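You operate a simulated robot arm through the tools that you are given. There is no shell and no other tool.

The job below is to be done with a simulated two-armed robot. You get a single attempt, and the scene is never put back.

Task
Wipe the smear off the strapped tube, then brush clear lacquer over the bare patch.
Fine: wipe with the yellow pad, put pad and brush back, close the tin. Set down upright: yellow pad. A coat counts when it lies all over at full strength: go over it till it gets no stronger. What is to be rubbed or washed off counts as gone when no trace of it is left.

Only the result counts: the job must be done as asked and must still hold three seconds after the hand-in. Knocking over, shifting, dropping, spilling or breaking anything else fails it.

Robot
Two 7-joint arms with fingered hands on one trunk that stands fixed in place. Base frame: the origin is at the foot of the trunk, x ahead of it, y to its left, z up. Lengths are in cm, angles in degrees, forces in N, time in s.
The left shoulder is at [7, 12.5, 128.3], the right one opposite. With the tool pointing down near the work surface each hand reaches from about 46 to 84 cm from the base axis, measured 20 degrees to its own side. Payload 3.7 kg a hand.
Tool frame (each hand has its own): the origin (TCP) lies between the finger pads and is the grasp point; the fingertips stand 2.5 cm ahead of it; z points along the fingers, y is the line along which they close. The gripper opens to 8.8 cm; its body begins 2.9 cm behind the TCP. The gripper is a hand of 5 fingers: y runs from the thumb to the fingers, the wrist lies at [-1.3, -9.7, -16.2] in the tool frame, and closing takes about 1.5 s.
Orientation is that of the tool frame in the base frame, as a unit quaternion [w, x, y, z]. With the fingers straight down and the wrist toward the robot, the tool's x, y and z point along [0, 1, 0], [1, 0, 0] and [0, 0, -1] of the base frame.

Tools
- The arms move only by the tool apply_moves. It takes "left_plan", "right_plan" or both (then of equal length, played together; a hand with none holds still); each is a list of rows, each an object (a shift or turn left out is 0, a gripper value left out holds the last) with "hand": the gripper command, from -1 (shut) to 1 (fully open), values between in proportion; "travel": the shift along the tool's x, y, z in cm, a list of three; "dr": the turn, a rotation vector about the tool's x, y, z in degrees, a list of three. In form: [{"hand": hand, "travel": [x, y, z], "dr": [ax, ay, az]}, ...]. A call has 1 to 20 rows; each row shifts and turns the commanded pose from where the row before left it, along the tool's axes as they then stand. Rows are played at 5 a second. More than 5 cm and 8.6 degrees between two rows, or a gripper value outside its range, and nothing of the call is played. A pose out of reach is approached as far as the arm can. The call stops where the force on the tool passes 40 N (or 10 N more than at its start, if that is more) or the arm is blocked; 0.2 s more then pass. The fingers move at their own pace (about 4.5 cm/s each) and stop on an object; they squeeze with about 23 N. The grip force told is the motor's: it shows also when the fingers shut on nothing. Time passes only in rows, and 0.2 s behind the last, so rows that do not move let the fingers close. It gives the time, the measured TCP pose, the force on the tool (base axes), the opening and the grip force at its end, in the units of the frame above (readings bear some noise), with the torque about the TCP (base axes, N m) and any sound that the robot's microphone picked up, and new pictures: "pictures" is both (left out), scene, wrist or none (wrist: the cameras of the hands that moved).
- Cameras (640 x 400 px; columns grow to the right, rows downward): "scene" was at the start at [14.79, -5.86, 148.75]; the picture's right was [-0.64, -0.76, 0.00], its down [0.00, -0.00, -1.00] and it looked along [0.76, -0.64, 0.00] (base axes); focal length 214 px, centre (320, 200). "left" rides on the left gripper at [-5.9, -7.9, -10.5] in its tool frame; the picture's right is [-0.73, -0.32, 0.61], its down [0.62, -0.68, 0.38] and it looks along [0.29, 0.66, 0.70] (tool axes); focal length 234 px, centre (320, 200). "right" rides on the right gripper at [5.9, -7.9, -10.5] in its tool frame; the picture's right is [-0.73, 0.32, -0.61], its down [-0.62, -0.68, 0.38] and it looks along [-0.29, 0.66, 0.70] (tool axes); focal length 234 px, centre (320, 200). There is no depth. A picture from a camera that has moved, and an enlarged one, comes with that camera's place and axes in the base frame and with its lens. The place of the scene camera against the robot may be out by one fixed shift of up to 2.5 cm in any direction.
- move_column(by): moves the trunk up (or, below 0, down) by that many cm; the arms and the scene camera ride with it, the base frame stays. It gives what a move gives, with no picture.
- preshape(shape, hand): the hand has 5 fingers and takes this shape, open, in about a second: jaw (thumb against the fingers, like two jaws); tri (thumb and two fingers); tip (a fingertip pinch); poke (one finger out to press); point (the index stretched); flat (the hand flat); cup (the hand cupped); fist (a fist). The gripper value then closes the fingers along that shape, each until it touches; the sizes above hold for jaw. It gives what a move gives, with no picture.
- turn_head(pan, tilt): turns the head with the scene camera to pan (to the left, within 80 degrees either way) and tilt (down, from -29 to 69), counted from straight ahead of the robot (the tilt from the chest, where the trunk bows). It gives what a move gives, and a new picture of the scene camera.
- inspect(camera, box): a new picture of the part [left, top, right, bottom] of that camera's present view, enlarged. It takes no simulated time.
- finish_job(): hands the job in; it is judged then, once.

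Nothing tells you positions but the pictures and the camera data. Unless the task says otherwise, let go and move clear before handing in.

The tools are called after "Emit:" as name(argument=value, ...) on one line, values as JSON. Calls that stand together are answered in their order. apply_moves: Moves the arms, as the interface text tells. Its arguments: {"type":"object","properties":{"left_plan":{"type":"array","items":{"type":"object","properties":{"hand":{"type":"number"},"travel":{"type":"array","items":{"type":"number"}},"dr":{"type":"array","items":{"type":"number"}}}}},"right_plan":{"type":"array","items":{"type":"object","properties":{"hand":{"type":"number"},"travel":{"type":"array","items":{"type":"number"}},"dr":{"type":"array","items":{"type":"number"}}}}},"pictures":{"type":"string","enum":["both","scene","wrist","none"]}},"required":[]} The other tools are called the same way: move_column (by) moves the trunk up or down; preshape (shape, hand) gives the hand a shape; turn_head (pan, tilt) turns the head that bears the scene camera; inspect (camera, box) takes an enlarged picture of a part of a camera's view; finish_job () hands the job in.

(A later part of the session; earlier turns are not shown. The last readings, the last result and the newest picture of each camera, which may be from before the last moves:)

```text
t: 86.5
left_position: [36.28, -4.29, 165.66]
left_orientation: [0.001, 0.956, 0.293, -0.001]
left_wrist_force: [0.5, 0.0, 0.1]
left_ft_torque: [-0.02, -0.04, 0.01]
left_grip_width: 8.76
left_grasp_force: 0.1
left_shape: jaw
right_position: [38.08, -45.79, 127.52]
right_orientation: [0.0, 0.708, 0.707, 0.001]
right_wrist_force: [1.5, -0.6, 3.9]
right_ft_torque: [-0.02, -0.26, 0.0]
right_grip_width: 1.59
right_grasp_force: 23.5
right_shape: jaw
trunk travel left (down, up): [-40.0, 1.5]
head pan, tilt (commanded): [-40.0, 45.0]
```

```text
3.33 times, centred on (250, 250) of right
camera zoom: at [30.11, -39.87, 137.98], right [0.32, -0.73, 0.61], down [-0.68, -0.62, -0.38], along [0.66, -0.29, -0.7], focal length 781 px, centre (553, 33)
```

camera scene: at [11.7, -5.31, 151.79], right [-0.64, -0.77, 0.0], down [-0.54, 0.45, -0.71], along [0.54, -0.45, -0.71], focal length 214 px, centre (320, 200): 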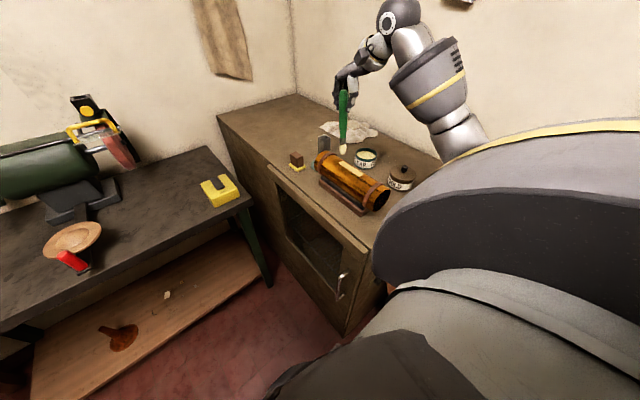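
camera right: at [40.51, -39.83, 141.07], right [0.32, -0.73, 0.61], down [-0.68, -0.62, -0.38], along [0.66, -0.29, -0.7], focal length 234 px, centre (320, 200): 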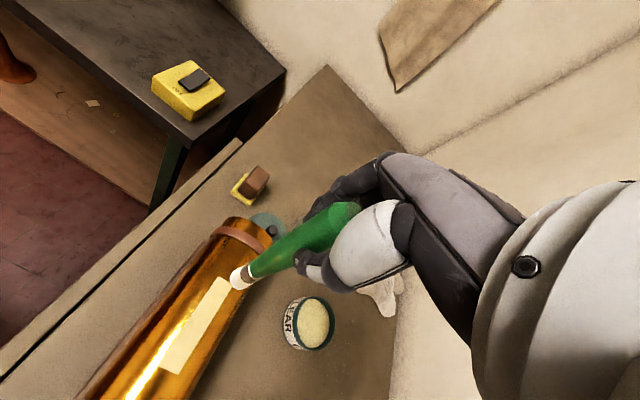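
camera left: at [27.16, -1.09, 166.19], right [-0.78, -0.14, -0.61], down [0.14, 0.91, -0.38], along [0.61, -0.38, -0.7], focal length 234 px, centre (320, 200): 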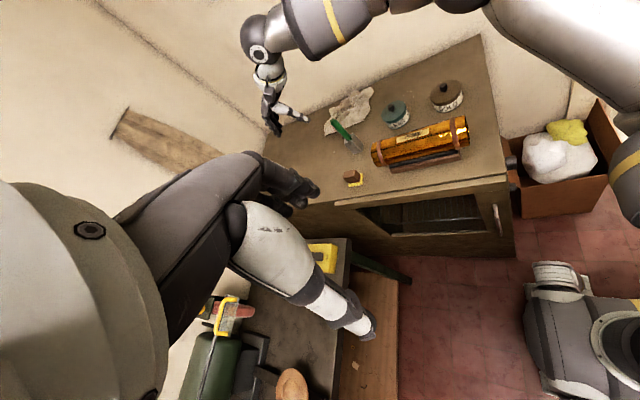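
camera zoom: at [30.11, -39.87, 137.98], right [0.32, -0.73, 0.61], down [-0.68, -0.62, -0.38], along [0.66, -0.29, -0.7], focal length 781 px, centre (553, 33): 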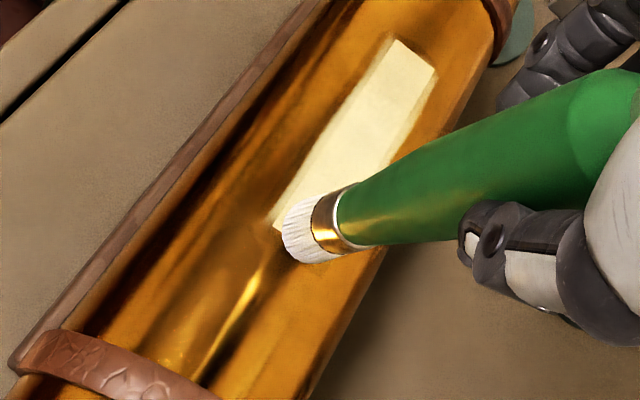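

The centre is coated. Now a return stroke shifted 0.45 cm toward +y.

Emit:
apply_moves(right_plan=[{"travel": [0.45, 0, -0.1]}, {"travel": [0, 1, 0]}, {"travel": [0, 1, 0]}, {"travel": [0, 1.2, 0]}, {"travel": [0, 1.2, 0]}, {"travel": [0, 1.2, 0]}, {"travel": [0, 1.2, 0]}, {"travel": [0, 1.2, 0]}, {"travel": [0, 1.2, 0]}, {"travel": [0, 1.2, 0]}, {}], pictures="none")

Emit:
inspect(camera="left", box=[385, 125, 455, 175])

Emit:
inspect(camera="scene", box=[325, 130, 400, 185])

Emit:
inspect(camera="right", box=[150, 210, 320, 350])

```text
t: 88.9
left_position: [36.27, -4.34, 165.62]
left_orientation: [0.001, 0.956, 0.293, 0.001]
left_wrist_force: [0.4, 0.0, -0.1]
left_ft_torque: [-0.03, 0.02, 0.02]
left_grip_width: 8.77
left_grasp_force: 0.1
left_shape: jaw
right_position: [48.55, -45.34, 127.62]
right_orientation: [0.0, 0.707, 0.707, 0.0]
right_wrist_force: [0.5, -0.2, 1.6]
right_ft_torque: [0.0, 0.06, 0.0]
right_grip_width: 1.62
right_grasp_force: 22.8
right_shape: jaw
trunk travel left (down, up): [-40.0, 1.5]
head pan, tilt (commanded): [-40.0, 45.0]
```

```text
8.00 times, centred on (420, 150) of left
camera zoom: at [27.08, -1.1, 176.18], right [-0.78, -0.14, -0.61], down [0.14, 0.91, -0.38], along [0.61, -0.38, -0.7], focal length 1873 px, centre (-480, 600)
```

zoom: 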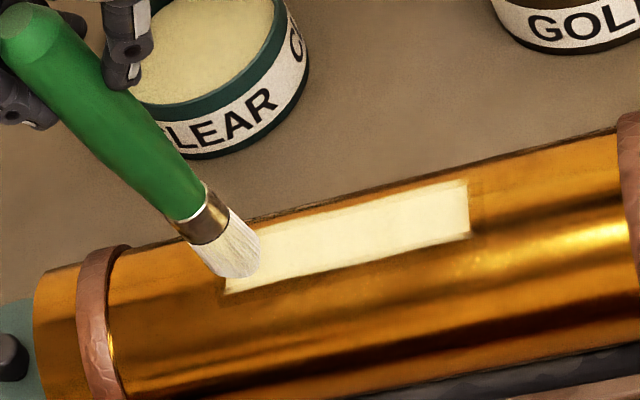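

```text
7.27 times, centred on (362, 158) of scene
camera zoom: at [11.66, -5.29, 151.79], right [-0.64, -0.77, 0.0], down [-0.54, 0.45, -0.71], along [0.54, -0.45, -0.71], focal length 1560 px, centre (11, 509)
```

zoom: 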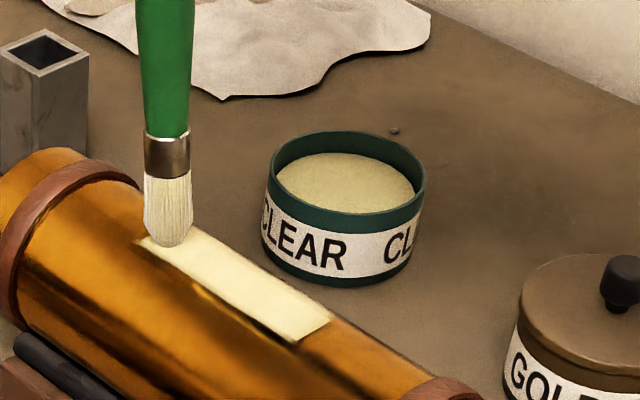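

```text
2.86 times, centred on (235, 280) of right
camera zoom: at [40.54, -39.42, 138.01], right [0.32, -0.73, 0.61], down [-0.68, -0.62, -0.38], along [0.66, -0.29, -0.7], focal length 669 px, centre (563, -29)
```

zoom: 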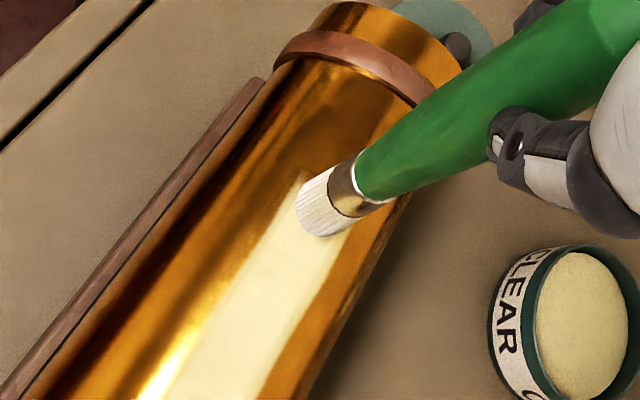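

Coverage is building evenly. Next stroke back on the -y lane.

Emit:
apply_moves(right_plan=[{"travel": [-0.45, 0.2, 0]}, {"travel": [-0.45, 0, 0.03]}, {"travel": [0, -1, 0]}, {"travel": [0, -1, 0]}, {"travel": [0, -1, 0]}, {"travel": [0, -1, 0]}, {"travel": [0, -1, 0]}, {"travel": [0, -1, 0]}, {"travel": [0, -1, 0]}, {"travel": [0, -1, 0]}, {"travel": [0, -1, 0]}, {"travel": [0, -1, 0]}, {"travel": [0, -0.5, 0]}, {}], pictures="none")

Emit:
inspect(camera="left", box=[385, 125, 455, 175])

Emit:
inspect(camera="scene", box=[335, 135, 410, 190])

Emit:
inspect(camera="right", box=[180, 170, 350, 310])

```text
t: 91.9
left_position: [36.31, -4.36, 165.63]
left_orientation: [0.001, 0.956, 0.293, -0.001]
left_wrist_force: [-0.4, -0.2, -0.5]
left_ft_torque: [0.02, -0.02, -0.02]
left_grip_width: 8.75
left_grasp_force: 0.1
left_shape: jaw
right_position: [38.19, -46.15, 127.63]
right_orientation: [0.0, 0.707, 0.707, 0.0]
right_wrist_force: [0.6, 0.6, 3.7]
right_ft_torque: [0.06, -0.2, -0.01]
right_grip_width: 1.56
right_grasp_force: 23.3
right_shape: jaw
trunk travel left (down, up): [-40.0, 1.5]
head pan, tilt (commanded): [-40.0, 45.0]
```

```text
8.00 times, centred on (420, 150) of left
camera zoom: at [27.13, -1.07, 176.17], right [-0.78, -0.14, -0.61], down [0.14, 0.91, -0.38], along [0.61, -0.38, -0.7], focal length 1873 px, centre (-480, 600)
```

zoom: 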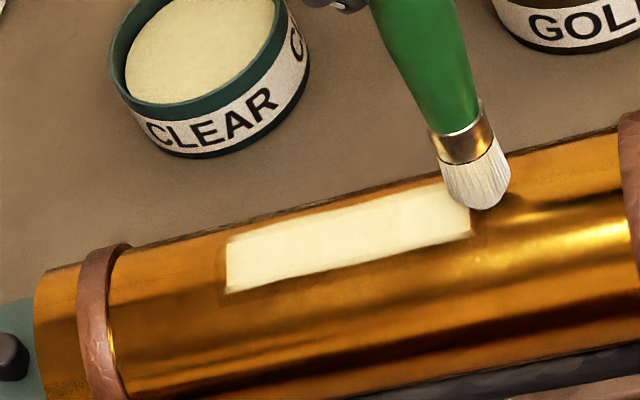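

```text
7.27 times, centred on (372, 162) of scene
camera zoom: at [11.7, -5.26, 151.79], right [-0.64, -0.77, 0.0], down [-0.54, 0.45, -0.71], along [0.54, -0.45, -0.71], focal length 1560 px, centre (-62, 473)
```

zoom: 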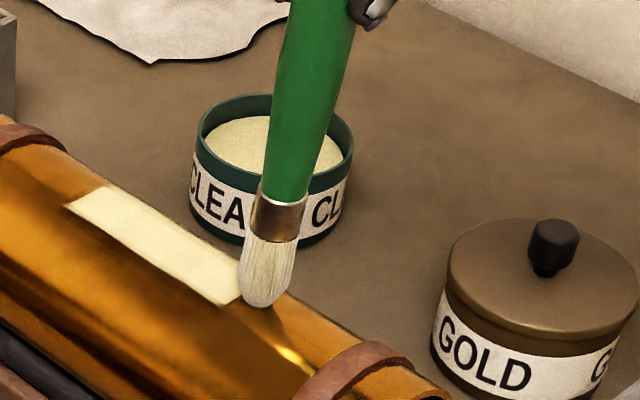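

```text
2.86 times, centred on (265, 240) of right
camera zoom: at [30.22, -40.32, 138.02], right [0.32, -0.73, 0.61], down [-0.68, -0.62, -0.38], along [0.66, -0.29, -0.7], focal length 669 px, centre (477, 86)
```

zoom: 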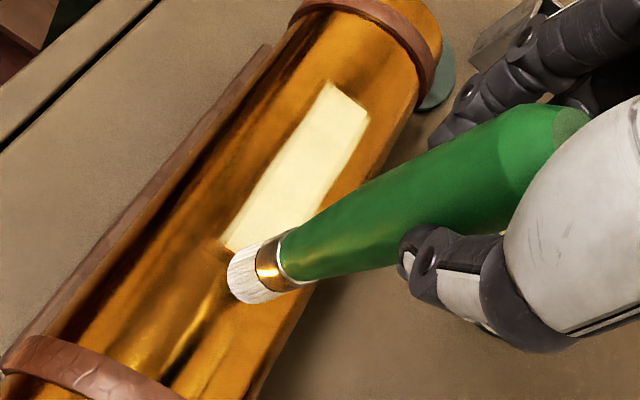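

Emit:
inspect(camera="right", box=[225, 190, 285, 250])

Emit:
inspect(camera="left", box=[405, 142, 445, 167])

```text
6.67 times, centred on (255, 220) of right
camera zoom: at [30.22, -40.32, 138.02], right [0.32, -0.73, 0.61], down [-0.68, -0.62, -0.38], along [0.66, -0.29, -0.7], focal length 1561 px, centre (753, 67)
```

zoom: 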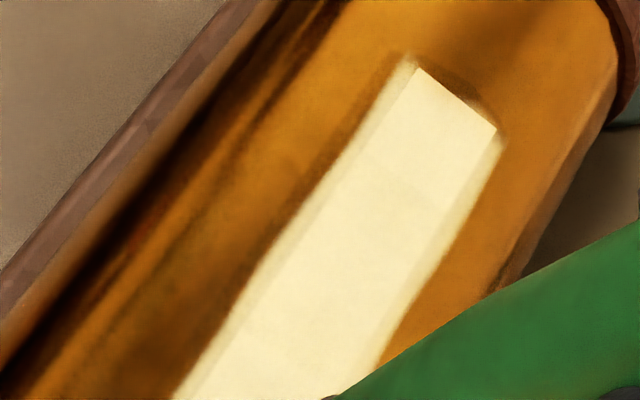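

```text
16.00 times, centred on (425, 154) of left
camera zoom: at [27.13, -1.07, 176.17], right [-0.78, -0.14, -0.61], down [0.14, 0.91, -0.38], along [0.61, -0.38, -0.7], focal length 3747 px, centre (-1360, 928)
```

zoom: 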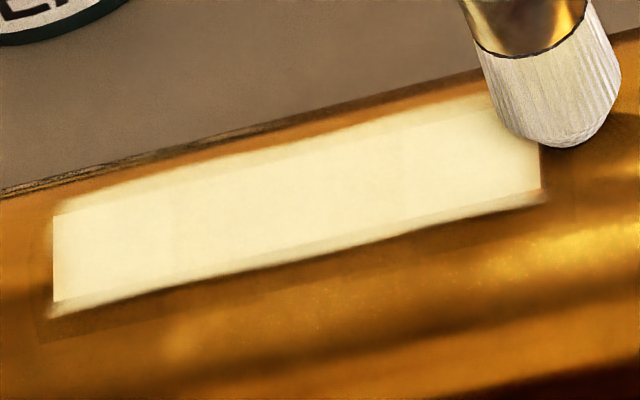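

Coverage is nearly uniform. I'll do two more strokes (centre and +y edge lanes) and compare strength.

Emit:
apply_moves(right_plan=[{"travel": [-0.25, 0, -0.08]}, {"travel": [0, 1, 0]}, {"travel": [0, 1, 0]}, {"travel": [0, 1.2, 0]}, {"travel": [0, 1.2, 0]}, {"travel": [0, 1.2, 0]}, {"travel": [0, 1.2, 0]}, {"travel": [0, 1.2, 0]}, {"travel": [0, 1.2, 0]}, {"travel": [0, 1.2, 0]}, {"travel": [0, 0.8, 0]}, {"travel": [0.5, 0, 0]}, {"travel": [0.5, 0, 0]}, {"travel": [0.4, 0, 0]}, {}], pictures="none")

Emit:
inspect(camera="left", box=[390, 130, 455, 175])

Emit:
inspect(camera="scene", box=[325, 130, 400, 185])

```text
t: 95.1
left_position: [36.26, -4.45, 165.66]
left_orientation: [0.001, 0.956, 0.292, 0.0]
left_wrist_force: [0.6, -0.4, 0.2]
left_ft_torque: [-0.03, 0.03, 0.01]
left_grip_width: 8.76
left_grasp_force: 0.1
left_shape: jaw
right_position: [49.39, -44.98, 127.56]
right_orientation: [0.0, 0.708, 0.707, 0.0]
right_wrist_force: [-0.2, 0.0, -0.4]
right_ft_torque: [-0.02, 0.01, -0.01]
right_grip_width: 1.55
right_grasp_force: 23.6
right_shape: jaw
trunk travel left (down, up): [-40.0, 1.5]
head pan, tilt (commanded): [-40.0, 45.0]
```

```text
8.89 times, centred on (422, 152) of left
camera zoom: at [27.12, -1.11, 176.17], right [-0.78, -0.14, -0.61], down [0.14, 0.91, -0.38], along [0.61, -0.38, -0.7], focal length 2082 px, centre (-591, 622)
```

zoom: 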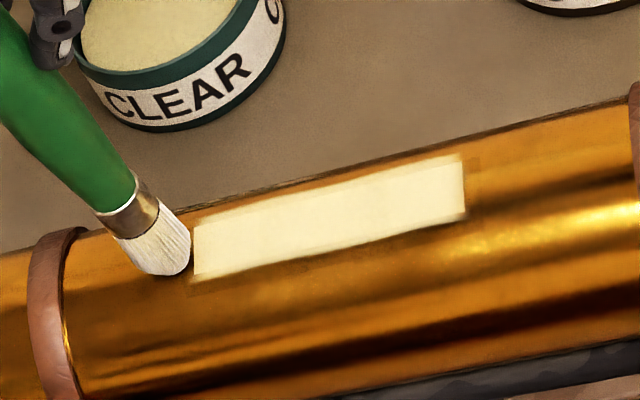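

```text
7.27 times, centred on (362, 158) of scene
camera zoom: at [11.7, -5.29, 151.79], right [-0.64, -0.77, 0.0], down [-0.54, 0.45, -0.71], along [0.54, -0.45, -0.71], focal length 1560 px, centre (11, 509)
```

zoom: 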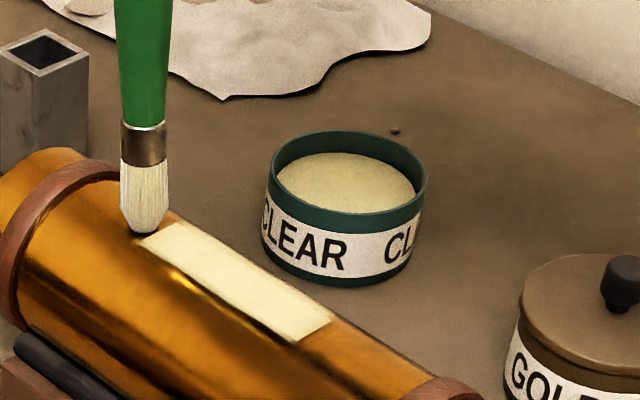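

Now the whole patch is visible. I'll zoom in to judge uniformity before re-dipping for another coat.

Emit:
inspect(camera="left", box=[405, 142, 445, 167])

Emit:
inspect(camera="scene", box=[338, 153, 368, 178])

Emit:
inspect(camera="right", box=[180, 250, 260, 340])

```text
16.00 times, centred on (425, 154) of left
camera zoom: at [27.12, -1.11, 176.17], right [-0.78, -0.14, -0.61], down [0.14, 0.91, -0.38], along [0.61, -0.38, -0.7], focal length 3747 px, centre (-1360, 928)
```

zoom: 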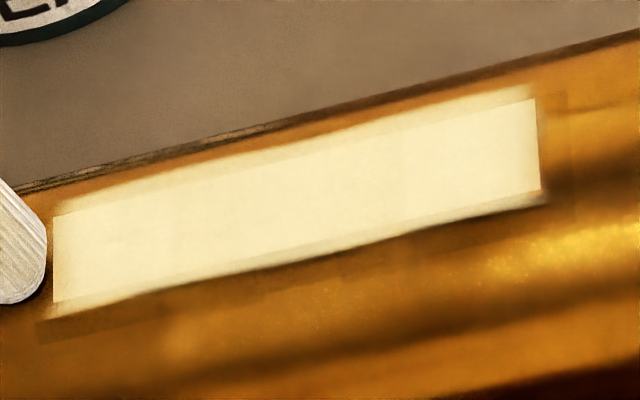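

```text
16.00 times, centred on (353, 166) of scene
camera zoom: at [11.7, -5.29, 151.79], right [-0.64, -0.77, 0.0], down [-0.54, 0.45, -0.71], along [0.54, -0.45, -0.71], focal length 3432 px, centre (-208, 752)
```

zoom: 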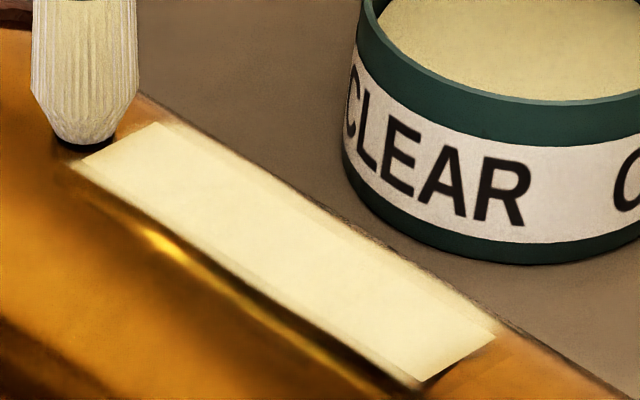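

```text
4.44 times, centred on (220, 295) of right
camera zoom: at [41.43, -39.17, 138.05], right [0.32, -0.73, 0.61], down [-0.68, -0.62, -0.38], along [0.66, -0.29, -0.7], focal length 1041 px, centre (764, -222)
```

zoom: 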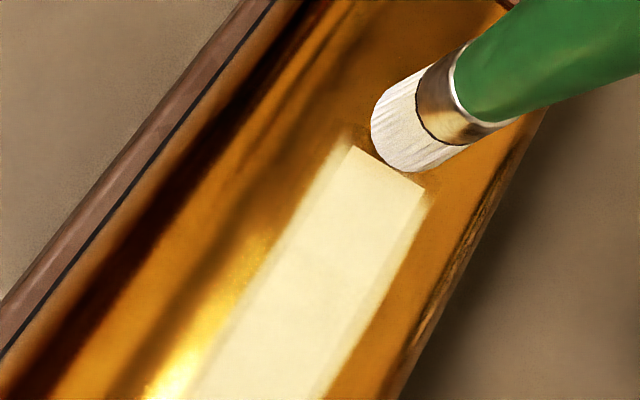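

The coat is even but slightly weaker at the near edge. I'll re-dip: raise, yaw, and move back over the tin.

Emit:
apply_moves(right_plan=[{"travel": [0, 0, -1.5]}, {"travel": [0, 0, -1.8]}, {"dr": [0, 0, 7.5]}, {"dr": [0, 0, 7.5]}, {"dr": [0, 0, 7.5]}, {"dr": [0, 0, 7.5]}, {"dr": [0, 0, 7.5]}, {"dr": [0, 0, 7.5]}, {"travel": [-2.68, 3.47, 0]}, {"travel": [-2.68, 3.47, 0]}, {"travel": [-2.68, 3.47, 0]}, {"travel": [-2.67, 3.47, 0]}, {}, {}])

Emit:
inspect(camera="right", box=[160, 150, 400, 380])

Emit:
inspect(camera="left", box=[360, 60, 500, 180])

```text
t: 98.1
left_position: [36.28, -4.39, 165.73]
left_orientation: [0.0, 0.956, 0.293, 0.0]
left_wrist_force: [-0.2, 0.7, 0.4]
left_ft_torque: [-0.03, -0.01, 0.05]
left_grip_width: 8.75
left_grasp_force: 0.0
left_shape: jaw
right_position: [51.56, -62.6, 130.84]
right_orientation: [0.0, 0.924, 0.383, 0.0]
right_wrist_force: [-0.6, 0.3, 0.4]
right_ft_torque: [-0.03, 0.0, -0.01]
right_grip_width: 1.55
right_grasp_force: 22.7
right_shape: jaw
trunk travel left (down, up): [-40.0, 1.5]
head pan, tilt (commanded): [-40.0, 45.0]
camera scene: at [11.71, -5.34, 151.78], right [-0.64, -0.77, 0.0], down [-0.54, 0.45, -0.71], along [0.54, -0.45, -0.71], focal length 214 px, centre (320, 200)
camera right: at [50.01, -52.86, 141.35], right [-0.29, -0.74, 0.61], down [-0.92, 0.04, -0.38], along [0.26, -0.67, -0.7], focal length 234 px, centre (320, 200)
```

scene: 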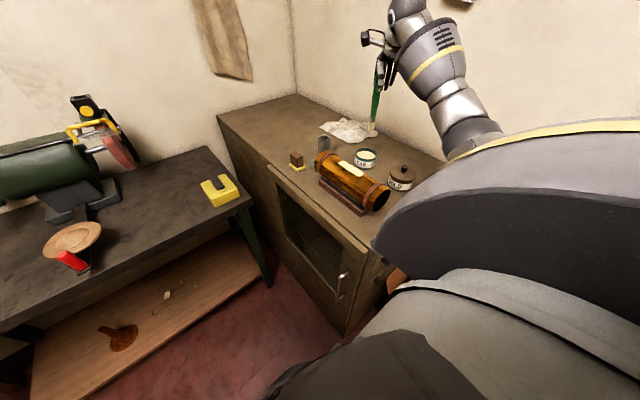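
right: 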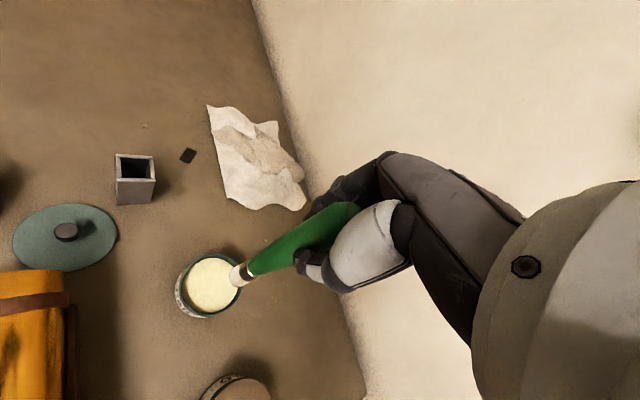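

```text
1.74 times, centred on (280, 265) of right
camera zoom: at [50.01, -52.86, 141.35], right [-0.29, -0.74, 0.61], down [-0.92, 0.04, -0.38], along [0.26, -0.67, -0.7], focal length 407 px, centre (390, 87)
```

zoom: 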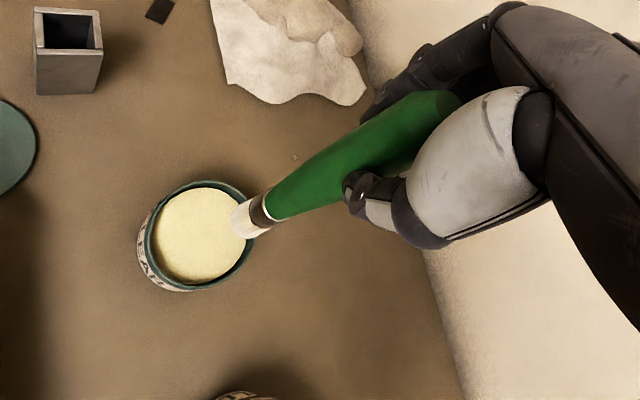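

```text
3.33 times, centred on (430, 120) of left
camera zoom: at [27.14, -1.16, 176.17], right [-0.78, -0.14, -0.61], down [0.14, 0.91, -0.38], along [0.61, -0.38, -0.7], focal length 781 px, centre (-47, 467)
```

zoom: 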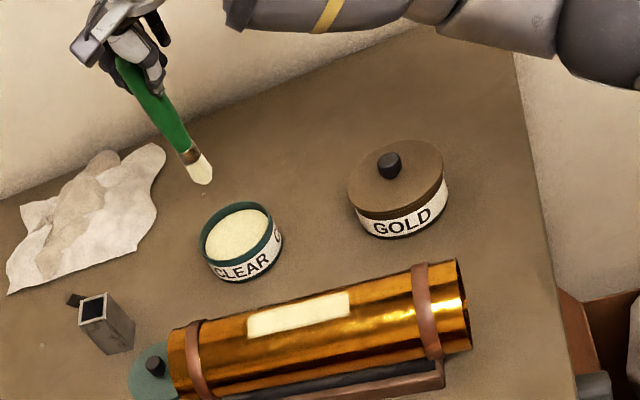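

Over the tin again. Lowering, this time stopping at light contact.

Emit:
apply_moves(right_plan=[{"travel": [0, 0, 2.5]}, {"travel": [0, 0, 2.5]}, {"travel": [0, 0, 2.5]}, {"travel": [0, 0, 1.6]}, {"travel": [0, 0, 0.7]}, {}], pictures="none")

Emit:
apply_moves(right_plan=[{"travel": [0, 0, 0.4]}, {}], pictures="none")

Emit:
apply_moves(right_plan=[{"travel": [0, 0, 0.2]}, {}], pictures="none")

```text
t: 99.5
left_position: [36.44, -4.35, 165.7]
left_orientation: [0.0, 0.956, 0.293, 0.0]
left_wrist_force: [0.0, 0.3, 0.3]
left_ft_torque: [0.01, 0.02, -0.01]
left_grip_width: 8.75
left_grasp_force: 0.1
left_shape: jaw
right_position: [51.63, -62.62, 120.99]
right_orientation: [0.0, 0.924, 0.383, 0.0]
right_wrist_force: [1.0, 0.9, -0.1]
right_ft_torque: [0.01, -0.02, 0.01]
right_grip_width: 1.58
right_grasp_force: 22.7
right_shape: jaw
trunk travel left (down, up): [-40.0, 1.5]
head pan, tilt (commanded): [-40.0, 45.0]
```

```text
t: 100.1
left_position: [36.27, -4.4, 165.74]
left_orientation: [0.001, 0.956, 0.292, 0.001]
left_wrist_force: [-0.8, -0.8, 0.3]
left_ft_torque: [0.04, 0.01, 0.0]
left_grip_width: 8.77
left_grasp_force: 0.1
left_shape: jaw
right_position: [51.62, -62.48, 120.62]
right_orientation: [-0.001, 0.924, 0.383, 0.0]
right_wrist_force: [-0.1, -0.1, -0.7]
right_ft_torque: [-0.03, -0.01, -0.02]
right_grip_width: 1.57
right_grasp_force: 22.9
right_shape: jaw
trunk travel left (down, up): [-40.0, 1.5]
head pan, tilt (commanded): [-40.0, 45.0]
```

```text
t: 100.7
left_position: [36.25, -4.4, 165.7]
left_orientation: [0.001, 0.956, 0.292, 0.001]
left_wrist_force: [-0.2, -0.1, 0.4]
left_ft_torque: [-0.02, -0.03, 0.02]
left_grip_width: 8.76
left_grasp_force: 0.0
left_shape: jaw
right_position: [51.63, -62.49, 120.4]
right_orientation: [0.0, 0.924, 0.382, 0.0]
right_wrist_force: [0.1, 0.4, 0.1]
right_ft_torque: [-0.02, 0.01, 0.0]
right_grip_width: 1.58
right_grasp_force: 22.9
right_shape: jaw
trunk travel left (down, up): [-40.0, 1.5]
head pan, tilt (commanded): [-40.0, 45.0]
```

Emit:
apply_moves(right_plan=[{"travel": [0, 0, 0.15]}, {}], pictures="none")

Emit:
inspect(camera="right", box=[220, 210, 340, 310])

Emit:
inspect(camera="scene", box=[340, 130, 390, 175])

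```text
t: 101.3
left_position: [36.32, -4.4, 165.63]
left_orientation: [0.001, 0.956, 0.292, 0.0]
left_wrist_force: [-0.6, 0.3, -0.4]
left_ft_torque: [0.02, 0.0, 0.0]
left_grip_width: 8.78
left_grasp_force: 0.0
left_shape: jaw
right_position: [51.65, -62.52, 120.29]
right_orientation: [0.0, 0.924, 0.383, 0.0]
right_wrist_force: [0.8, -1.2, 1.5]
right_ft_torque: [-0.01, 0.02, 0.0]
right_grip_width: 1.56
right_grasp_force: 22.6
right_shape: jaw
trunk travel left (down, up): [-40.0, 1.5]
head pan, tilt (commanded): [-40.0, 45.0]
```

```text
4.00 times, centred on (280, 260) of right
camera zoom: at [50.1, -52.75, 130.84], right [-0.29, -0.74, 0.61], down [-0.92, 0.04, -0.38], along [0.26, -0.67, -0.7], focal length 937 px, centre (480, -40)
```

zoom: 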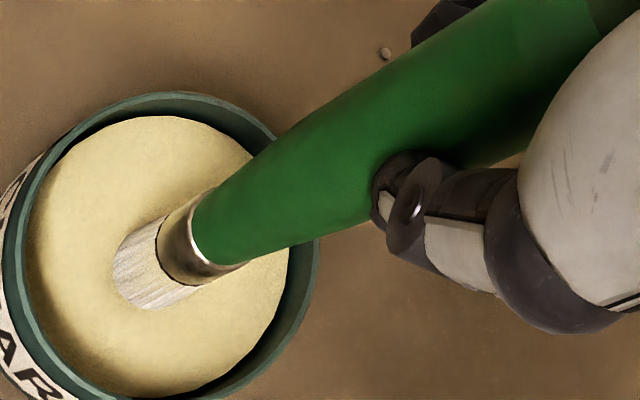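

```text
8.89 times, centred on (365, 152) of scene
camera zoom: at [11.69, -5.28, 151.79], right [-0.64, -0.77, 0.0], down [-0.54, 0.45, -0.71], along [0.54, -0.45, -0.71], focal length 1906 px, centre (-80, 622)
```

zoom: 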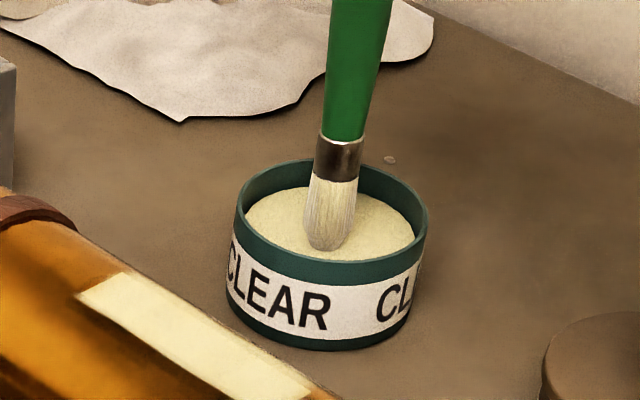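

Bristles are wetted again (1.5 N). Going back over the tube for a second coat.

Emit:
apply_moves(right_plan=[{"travel": [0, 0, 0.05]}, {"travel": [0, 0, -1.5]}, {"travel": [0, 0, -2.5]}, {"travel": [0, 0, -2.5]}, {"travel": [0, 0, -2.5]}, {"travel": [0, 0, -1.5]}, {"travel": [2.39, -3.53, 0]}, {"travel": [2.39, -3.53, 0]}, {"travel": [2.39, -3.54, 0]}, {"travel": [2.38, -3.54, 0]}, {"dr": [0, 0, -7.5]}, {"dr": [0, 0, -7.5]}, {"dr": [0, 0, -7.5]}, {"dr": [0, 0, -7.5]}, {"dr": [0, 0, -7.5]}, {"dr": [0, 0, -7.5]}, {}, {}], pictures="none")

Emit:
inspect(camera="right", box=[140, 150, 380, 380])

Emit:
inspect(camera="scene", box=[310, 80, 430, 200])

```text
t: 105.1
left_position: [36.36, -4.32, 165.6]
left_orientation: [0.0, 0.956, 0.292, 0.0]
left_wrist_force: [-0.2, -0.2, 0.1]
left_ft_torque: [0.04, -0.02, -0.04]
left_grip_width: 8.78
left_grasp_force: 0.0
left_shape: jaw
right_position: [48.43, -45.72, 130.9]
right_orientation: [0.0, 0.707, 0.707, -0.001]
right_wrist_force: [0.4, -0.2, 0.0]
right_ft_torque: [0.0, 0.01, -0.02]
right_grip_width: 1.57
right_grasp_force: 22.8
right_shape: jaw
trunk travel left (down, up): [-40.0, 1.5]
head pan, tilt (commanded): [-40.0, 45.0]
```

```text
1.74 times, centred on (260, 265) of right
camera zoom: at [40.41, -39.84, 141.29], right [0.32, -0.73, 0.61], down [-0.68, -0.62, -0.38], along [0.66, -0.29, -0.7], focal length 407 px, centre (424, 87)
```

zoom: 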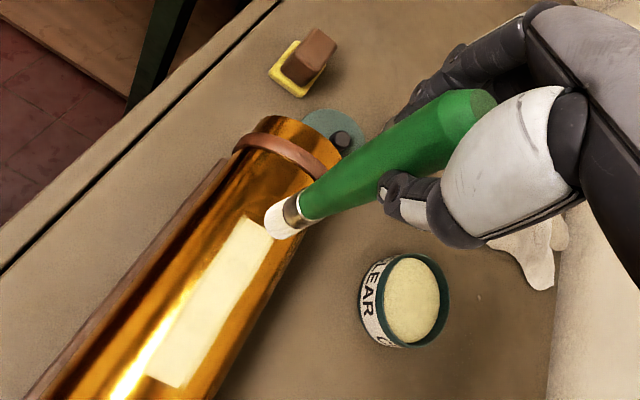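

```text
3.33 times, centred on (370, 140) of scene
camera zoom: at [11.7, -5.31, 151.79], right [-0.64, -0.77, 0.0], down [-0.54, 0.45, -0.71], along [0.54, -0.45, -0.71], focal length 715 px, centre (153, 400)
```

zoom: 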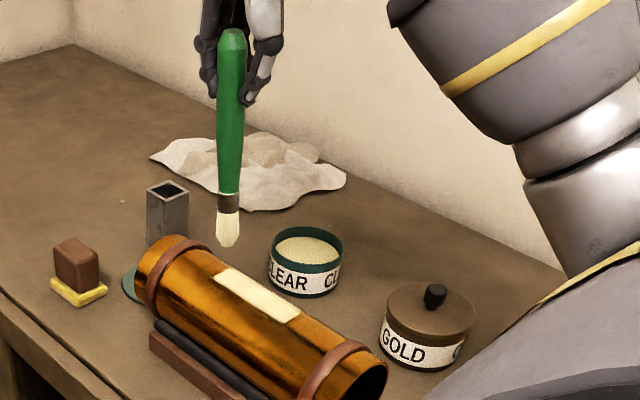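

Brush is reloaded and upright. Lowering to contact again.

Emit:
apply_moves(right_plan=[{"travel": [0, 0.4, 1.5]}, {"travel": [0, 0, 1.3]}, {"travel": [0, 0, 0.5]}, {}], pictures="none")

```text
t: 106.1
left_position: [36.2, -4.45, 165.62]
left_orientation: [0.0, 0.956, 0.293, 0.0]
left_wrist_force: [0.1, 0.0, -0.7]
left_ft_torque: [0.0, -0.02, 0.02]
left_grip_width: 8.78
left_grasp_force: 0.0
left_shape: jaw
right_position: [48.85, -45.67, 127.62]
right_orientation: [0.0, 0.707, 0.707, 0.001]
right_wrist_force: [-0.6, 0.2, 1.2]
right_ft_torque: [-0.02, 0.0, -0.02]
right_grip_width: 1.57
right_grasp_force: 22.9
right_shape: jaw
trunk travel left (down, up): [-40.0, 1.5]
head pan, tilt (commanded): [-40.0, 45.0]
```

Emit:
apply_moves(right_plan=[{"travel": [0, 0, 0.06]}, {"travel": [0, -1.2, 0]}, {"travel": [0, -1.2, 0]}, {"travel": [0, -1.2, 0]}, {"travel": [0, -1.2, 0]}, {"travel": [0, -1.2, 0]}, {"travel": [0, -1.2, 0]}, {"travel": [0, -1.2, 0]}, {"travel": [0, -1.2, 0]}, {"travel": [0, -1.2, 0]}, {"travel": [0.55, 0, -0.06]}, {"travel": [0, 1.2, 0]}, {"travel": [0, 1.2, 0]}, {"travel": [0, 1.2, 0]}, {"travel": [0, 1.2, 0]}, {"travel": [0, 1.2, 0]}, {"travel": [0, 1.2, 0]}, {"travel": [0, 1.2, 0]}, {"travel": [0, 1.2, 0]}, {"travel": [0, 1.2, 0]}], pictures="none")

Emit:
inspect(camera="left", box=[390, 130, 455, 175])

Emit:
inspect(camera="scene", box=[325, 130, 400, 185])

```text
t: 110.3
left_position: [36.38, -4.39, 165.71]
left_orientation: [0.001, 0.956, 0.292, -0.001]
left_wrist_force: [0.3, 0.4, -0.4]
left_ft_torque: [-0.04, 0.01, -0.01]
left_grip_width: 8.74
left_grasp_force: 0.1
left_shape: jaw
right_position: [48.95, -45.18, 127.6]
right_orientation: [0.0, 0.708, 0.707, 0.0]
right_wrist_force: [0.7, 0.7, -0.5]
right_ft_torque: [-0.04, -0.01, 0.02]
right_grip_width: 1.59
right_grasp_force: 22.7
right_shape: jaw
trunk travel left (down, up): [-40.0, 1.5]
head pan, tilt (commanded): [-40.0, 45.0]
```

```text
8.89 times, centred on (422, 152) of left
camera zoom: at [27.19, -1.1, 176.16], right [-0.78, -0.14, -0.61], down [0.14, 0.91, -0.38], along [0.61, -0.38, -0.7], focal length 2082 px, centre (-591, 622)
```

zoom: 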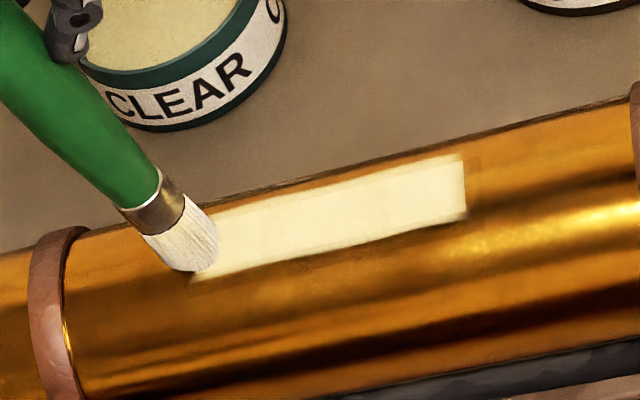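

```text
7.27 times, centred on (362, 158) of scene
camera zoom: at [11.75, -5.29, 151.78], right [-0.64, -0.77, 0.0], down [-0.54, 0.45, -0.71], along [0.54, -0.45, -0.71], focal length 1560 px, centre (11, 509)
```

zoom: 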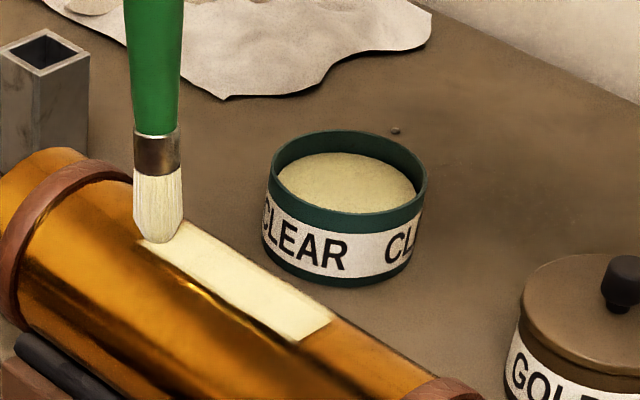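

Contact became very light on that return. I'll add slight pressure and continue on the -y lane and back along the centre.

Emit:
apply_moves(right_plan=[{"travel": [-0.5, 0.2, 0]}, {"travel": [-0.5, 0, 0.12]}, {"travel": [0, -1.2, 0]}, {"travel": [0, -1.2, 0]}, {"travel": [0, -1.2, 0]}, {"travel": [0, -1.2, 0]}, {"travel": [0, -1.2, 0]}, {"travel": [0, -1.2, 0]}, {"travel": [0, -1.2, 0]}, {"travel": [0, -1.2, 0]}, {"travel": [0, -1.2, 0]}, {}], pictures="none")

Emit:
inspect(camera="right", box=[180, 170, 350, 310])

Emit:
apply_moves(right_plan=[{"travel": [0.45, 0, 0]}, {"travel": [0, 1.2, 0]}, {"travel": [0, 1.2, 0]}, {"travel": [0, 1.2, 0]}, {"travel": [0, 1.2, 0]}, {"travel": [0, 1.2, 0]}, {"travel": [0, 1.2, 0]}, {"travel": [0, 1.2, 0]}, {"travel": [0, 1.2, 0]}, {"travel": [0, 1.2, 0]}, {"travel": [0, 0.6, 0]}, {}], pictures="none")

Emit:
inspect(camera="left", box=[405, 142, 445, 167])

Emit:
inspect(camera="scene", box=[338, 153, 368, 178])

```text
t: 112.9
left_position: [36.23, -4.33, 165.71]
left_orientation: [0.001, 0.956, 0.293, 0.0]
left_wrist_force: [-0.4, 0.6, -0.3]
left_ft_torque: [0.02, 0.01, -0.01]
left_grip_width: 8.75
left_grasp_force: 0.0
left_shape: jaw
right_position: [38.24, -46.09, 127.36]
right_orientation: [0.0, 0.707, 0.707, 0.0]
right_wrist_force: [2.6, 0.5, 5.8]
right_ft_torque: [0.05, -0.35, 0.02]
right_grip_width: 1.52
right_grasp_force: 22.7
right_shape: jaw
trunk travel left (down, up): [-40.0, 1.5]
head pan, tilt (commanded): [-40.0, 45.0]
```

```text
2.86 times, centred on (265, 240) of right
camera zoom: at [30.27, -40.23, 137.86], right [0.32, -0.73, 0.61], down [-0.68, -0.62, -0.38], along [0.66, -0.29, -0.7], focal length 669 px, centre (477, 86)
```

zoom: 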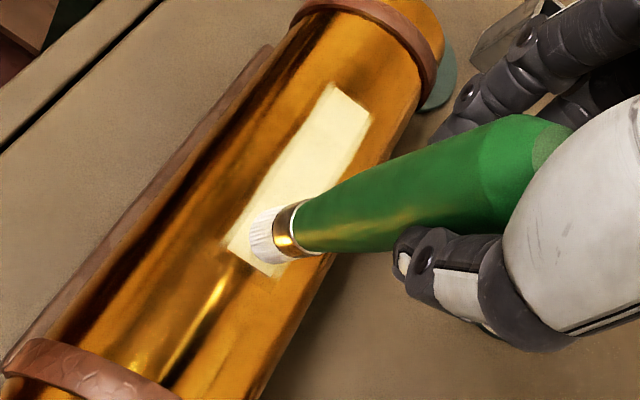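

```text
t: 115.5
left_position: [36.25, -4.28, 165.6]
left_orientation: [0.001, 0.956, 0.292, 0.0]
left_wrist_force: [0.3, -0.3, -0.2]
left_ft_torque: [0.0, -0.04, 0.01]
left_grip_width: 8.79
left_grasp_force: 0.0
left_shape: jaw
right_position: [49.56, -45.75, 127.34]
right_orientation: [0.001, 0.707, 0.707, 0.0]
right_wrist_force: [-0.9, -1.4, 0.8]
right_ft_torque: [-0.02, 0.11, 0.04]
right_grip_width: 1.63
right_grasp_force: 23.1
right_shape: jaw
trunk travel left (down, up): [-40.0, 1.5]
head pan, tilt (commanded): [-40.0, 45.0]
```

```text
16.00 times, centred on (425, 154) of left
camera zoom: at [27.09, -1.09, 176.18], right [-0.78, -0.14, -0.61], down [0.14, 0.91, -0.38], along [0.61, -0.38, -0.7], focal length 3747 px, centre (-1360, 928)
```

zoom: 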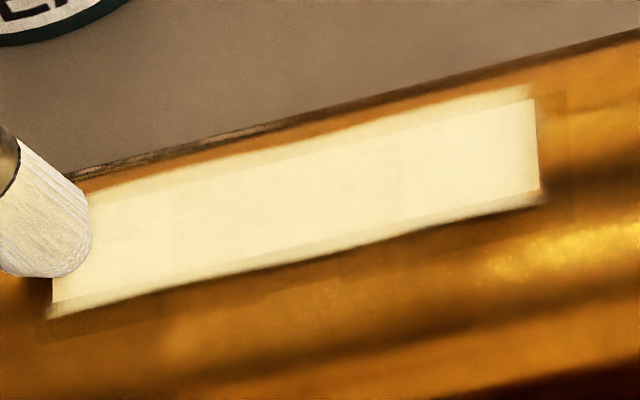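

```text
16.00 times, centred on (353, 166) of scene
camera zoom: at [11.67, -5.28, 151.79], right [-0.64, -0.77, 0.0], down [-0.54, 0.45, -0.71], along [0.54, -0.45, -0.71], focal length 3432 px, centre (-208, 752)
```

zoom: 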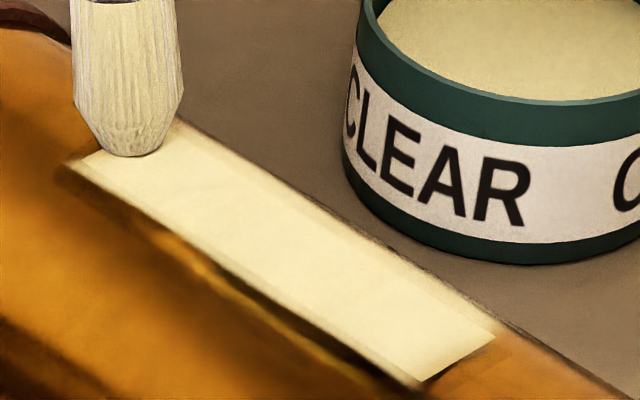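

The near edge needs the brush to travel a bit further because it trails. I'll run longer strokes with a sideways sweep at each end.

Emit:
apply_moves(right_plan=[{"travel": [0.4, 0.3, 0]}, {"travel": [0, -1.3, 0]}, {"travel": [0, -1.3, 0]}, {"travel": [0, -1.3, 0]}, {"travel": [0, -1.3, 0]}, {"travel": [0, -1.3, 0]}, {"travel": [0, -1.3, 0]}, {"travel": [0, -1.3, 0]}, {"travel": [0, -1.3, 0]}, {"travel": [0, -1.3, 0]}, {"travel": [0, -1.1, 0]}, {"travel": [-0.45, 0, 0]}, {"travel": [-0.45, 0, 0]}, {}], pictures="none")

Emit:
inspect(camera="right", box=[180, 150, 350, 290])

Emit:
inspect(camera="scene", box=[335, 145, 395, 190])

Emit:
inspect(camera="left", box=[405, 142, 445, 167])

```text
t: 118.5
left_position: [36.21, -4.37, 165.72]
left_orientation: [0.0, 0.956, 0.293, 0.0]
left_wrist_force: [-0.4, 0.4, 0.2]
left_ft_torque: [-0.01, 0.0, -0.02]
left_grip_width: 8.78
left_grasp_force: 0.0
left_shape: jaw
right_position: [37.03, -46.26, 127.53]
right_orientation: [0.0, 0.707, 0.708, 0.001]
right_wrist_force: [2.5, 0.8, 7.0]
right_ft_torque: [0.07, -0.22, -0.01]
right_grip_width: 1.46
right_grasp_force: 22.9
right_shape: jaw
trunk travel left (down, up): [-40.0, 1.5]
head pan, tilt (commanded): [-40.0, 45.0]
```

```text
2.86 times, centred on (265, 220) of right
camera zoom: at [29.09, -40.27, 137.88], right [0.32, -0.73, 0.61], down [-0.68, -0.62, -0.38], along [0.66, -0.29, -0.7], focal length 669 px, centre (477, 143)
```

zoom: 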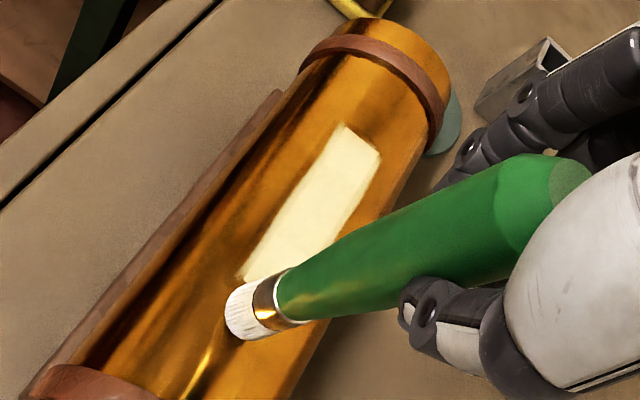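

```text
8.89 times, centred on (365, 168) of scene
camera zoom: at [11.68, -5.22, 151.79], right [-0.64, -0.77, 0.0], down [-0.54, 0.45, -0.71], along [0.54, -0.46, -0.71], focal length 1906 px, centre (-80, 489)
```

zoom: 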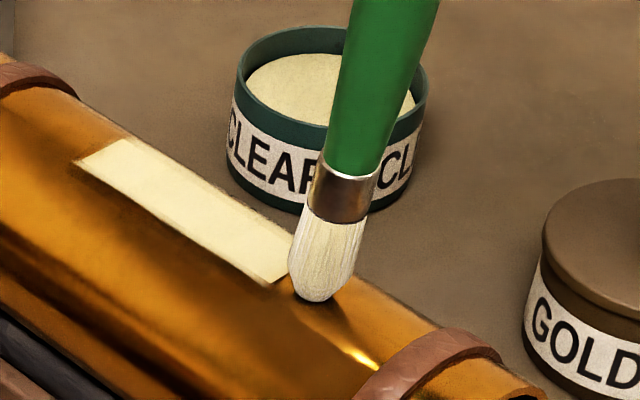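

```text
16.00 times, centred on (425, 154) of left
camera zoom: at [27.1, -1.02, 176.18], right [-0.78, -0.14, -0.61], down [0.14, 0.91, -0.38], along [0.61, -0.38, -0.7], focal length 3747 px, centre (-1360, 928)
```

zoom: 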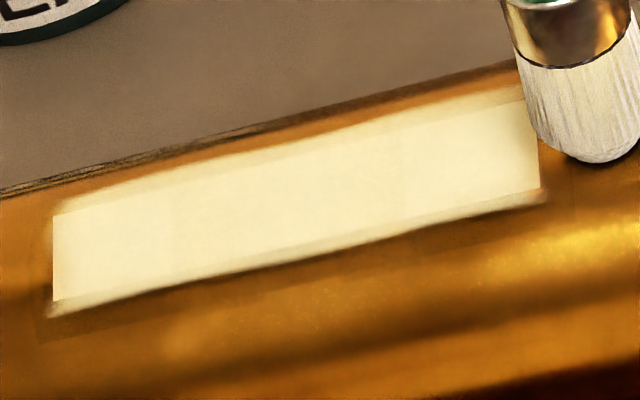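

The brush now passes the near edge. Another full set of strokes to make sure it reaches full strength.

Emit:
apply_moves(right_plan=[{"travel": [0, 0, -0.05]}, {"travel": [0, 1.3, 0]}, {"travel": [0, 1.3, 0]}, {"travel": [0, 1.3, 0]}, {"travel": [0, 1.3, 0]}, {"travel": [0, 1.3, 0]}, {"travel": [0, 1.3, 0]}, {"travel": [0, 1.3, 0]}, {"travel": [0, 1.3, 0]}, {"travel": [0, 1.3, 0]}, {"travel": [0, 1.3, 0]}, {"travel": [0, 0.4, 0]}, {"travel": [0.5, 0, 0.05]}, {"travel": [0.5, 0, 0]}, {}], pictures="none")

Emit:
inspect(camera="scene", box=[325, 130, 400, 185])

Emit:
apply_moves(right_plan=[{"travel": [0, -1.3, 0]}, {"travel": [0, -1.3, 0]}, {"travel": [0, -1.3, 0]}, {"travel": [0, -1.3, 0]}, {"travel": [0, -1.3, 0]}, {"travel": [0, -1.3, 0]}, {"travel": [0, -1.3, 0]}, {"travel": [0, -1.3, 0]}, {"travel": [0, -1.3, 0]}, {"travel": [0, -1.3, 0]}, {"travel": [-0.45, 0, -0.03]}, {}], pictures="none")

Emit:
inspect(camera="left", box=[405, 142, 445, 167])

Emit:
inspect(camera="scene", box=[335, 145, 395, 190])

```text
t: 121.7
left_position: [36.26, -4.43, 165.68]
left_orientation: [0.001, 0.956, 0.293, 0.0]
left_wrist_force: [0.3, 0.4, -0.2]
left_ft_torque: [0.02, -0.02, -0.02]
left_grip_width: 8.74
left_grasp_force: 0.0
left_shape: jaw
right_position: [50.5, -45.23, 127.62]
right_orientation: [0.0, 0.707, 0.707, 0.0]
right_wrist_force: [-0.3, -0.6, 2.5]
right_ft_torque: [-0.06, 0.04, -0.04]
right_grip_width: 1.61
right_grasp_force: 23.2
right_shape: jaw
trunk travel left (down, up): [-40.0, 1.5]
head pan, tilt (commanded): [-40.0, 45.0]
```

```text
7.27 times, centred on (362, 158) of scene
camera zoom: at [11.67, -5.28, 151.79], right [-0.64, -0.77, 0.0], down [-0.54, 0.45, -0.71], along [0.54, -0.45, -0.71], focal length 1560 px, centre (11, 509)
```

zoom: 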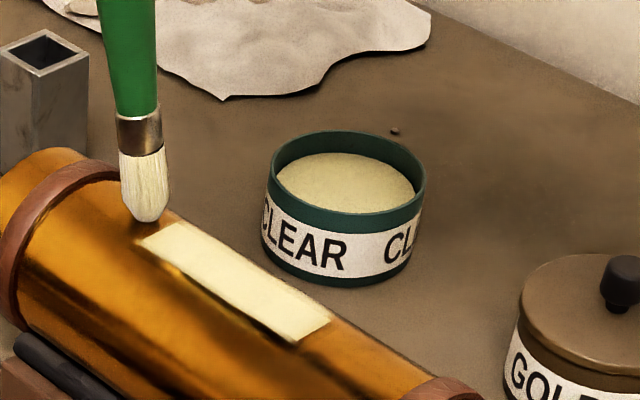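

```text
t: 124.3
left_position: [36.32, -4.4, 165.58]
left_orientation: [0.001, 0.956, 0.292, 0.0]
left_wrist_force: [-0.5, 0.3, 0.2]
left_ft_torque: [-0.02, 0.0, 0.01]
left_grip_width: 8.79
left_grasp_force: 0.1
left_shape: jaw
right_position: [37.49, -45.62, 127.45]
right_orientation: [0.0, 0.707, 0.707, 0.0]
right_wrist_force: [0.3, 0.5, 3.2]
right_ft_torque: [0.0, -0.17, -0.05]
right_grip_width: 1.51
right_grasp_force: 22.8
right_shape: jaw
trunk travel left (down, up): [-40.0, 1.5]
head pan, tilt (commanded): [-40.0, 45.0]
```

```text
16.00 times, centred on (425, 154) of left
camera zoom: at [27.11, -1.06, 176.18], right [-0.78, -0.14, -0.61], down [0.14, 0.91, -0.38], along [0.61, -0.38, -0.7], focal length 3747 px, centre (-1360, 928)
```

zoom: 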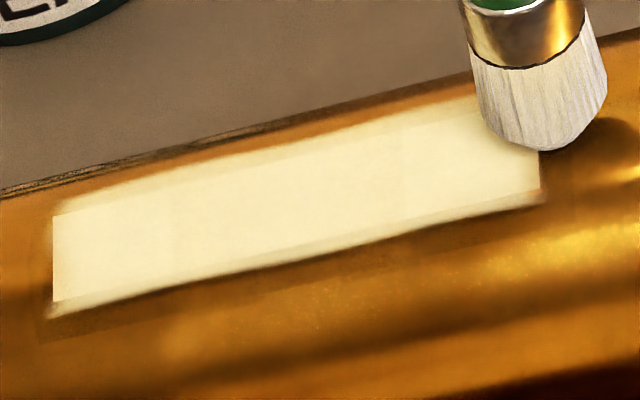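

```text
8.89 times, centred on (365, 168) of scene
camera zoom: at [11.69, -5.25, 151.79], right [-0.64, -0.77, 0.0], down [-0.54, 0.45, -0.71], along [0.54, -0.45, -0.71], focal length 1906 px, centre (-80, 489)
```

zoom: 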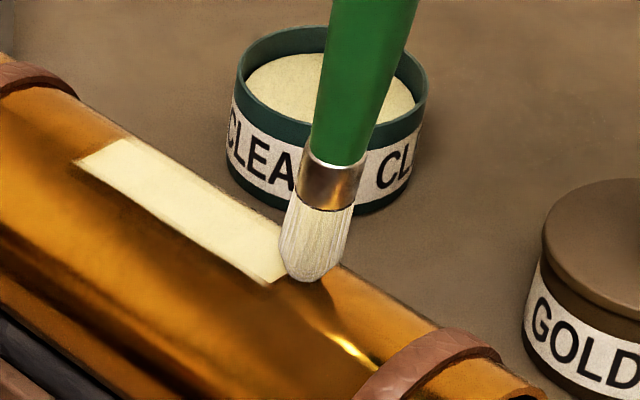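

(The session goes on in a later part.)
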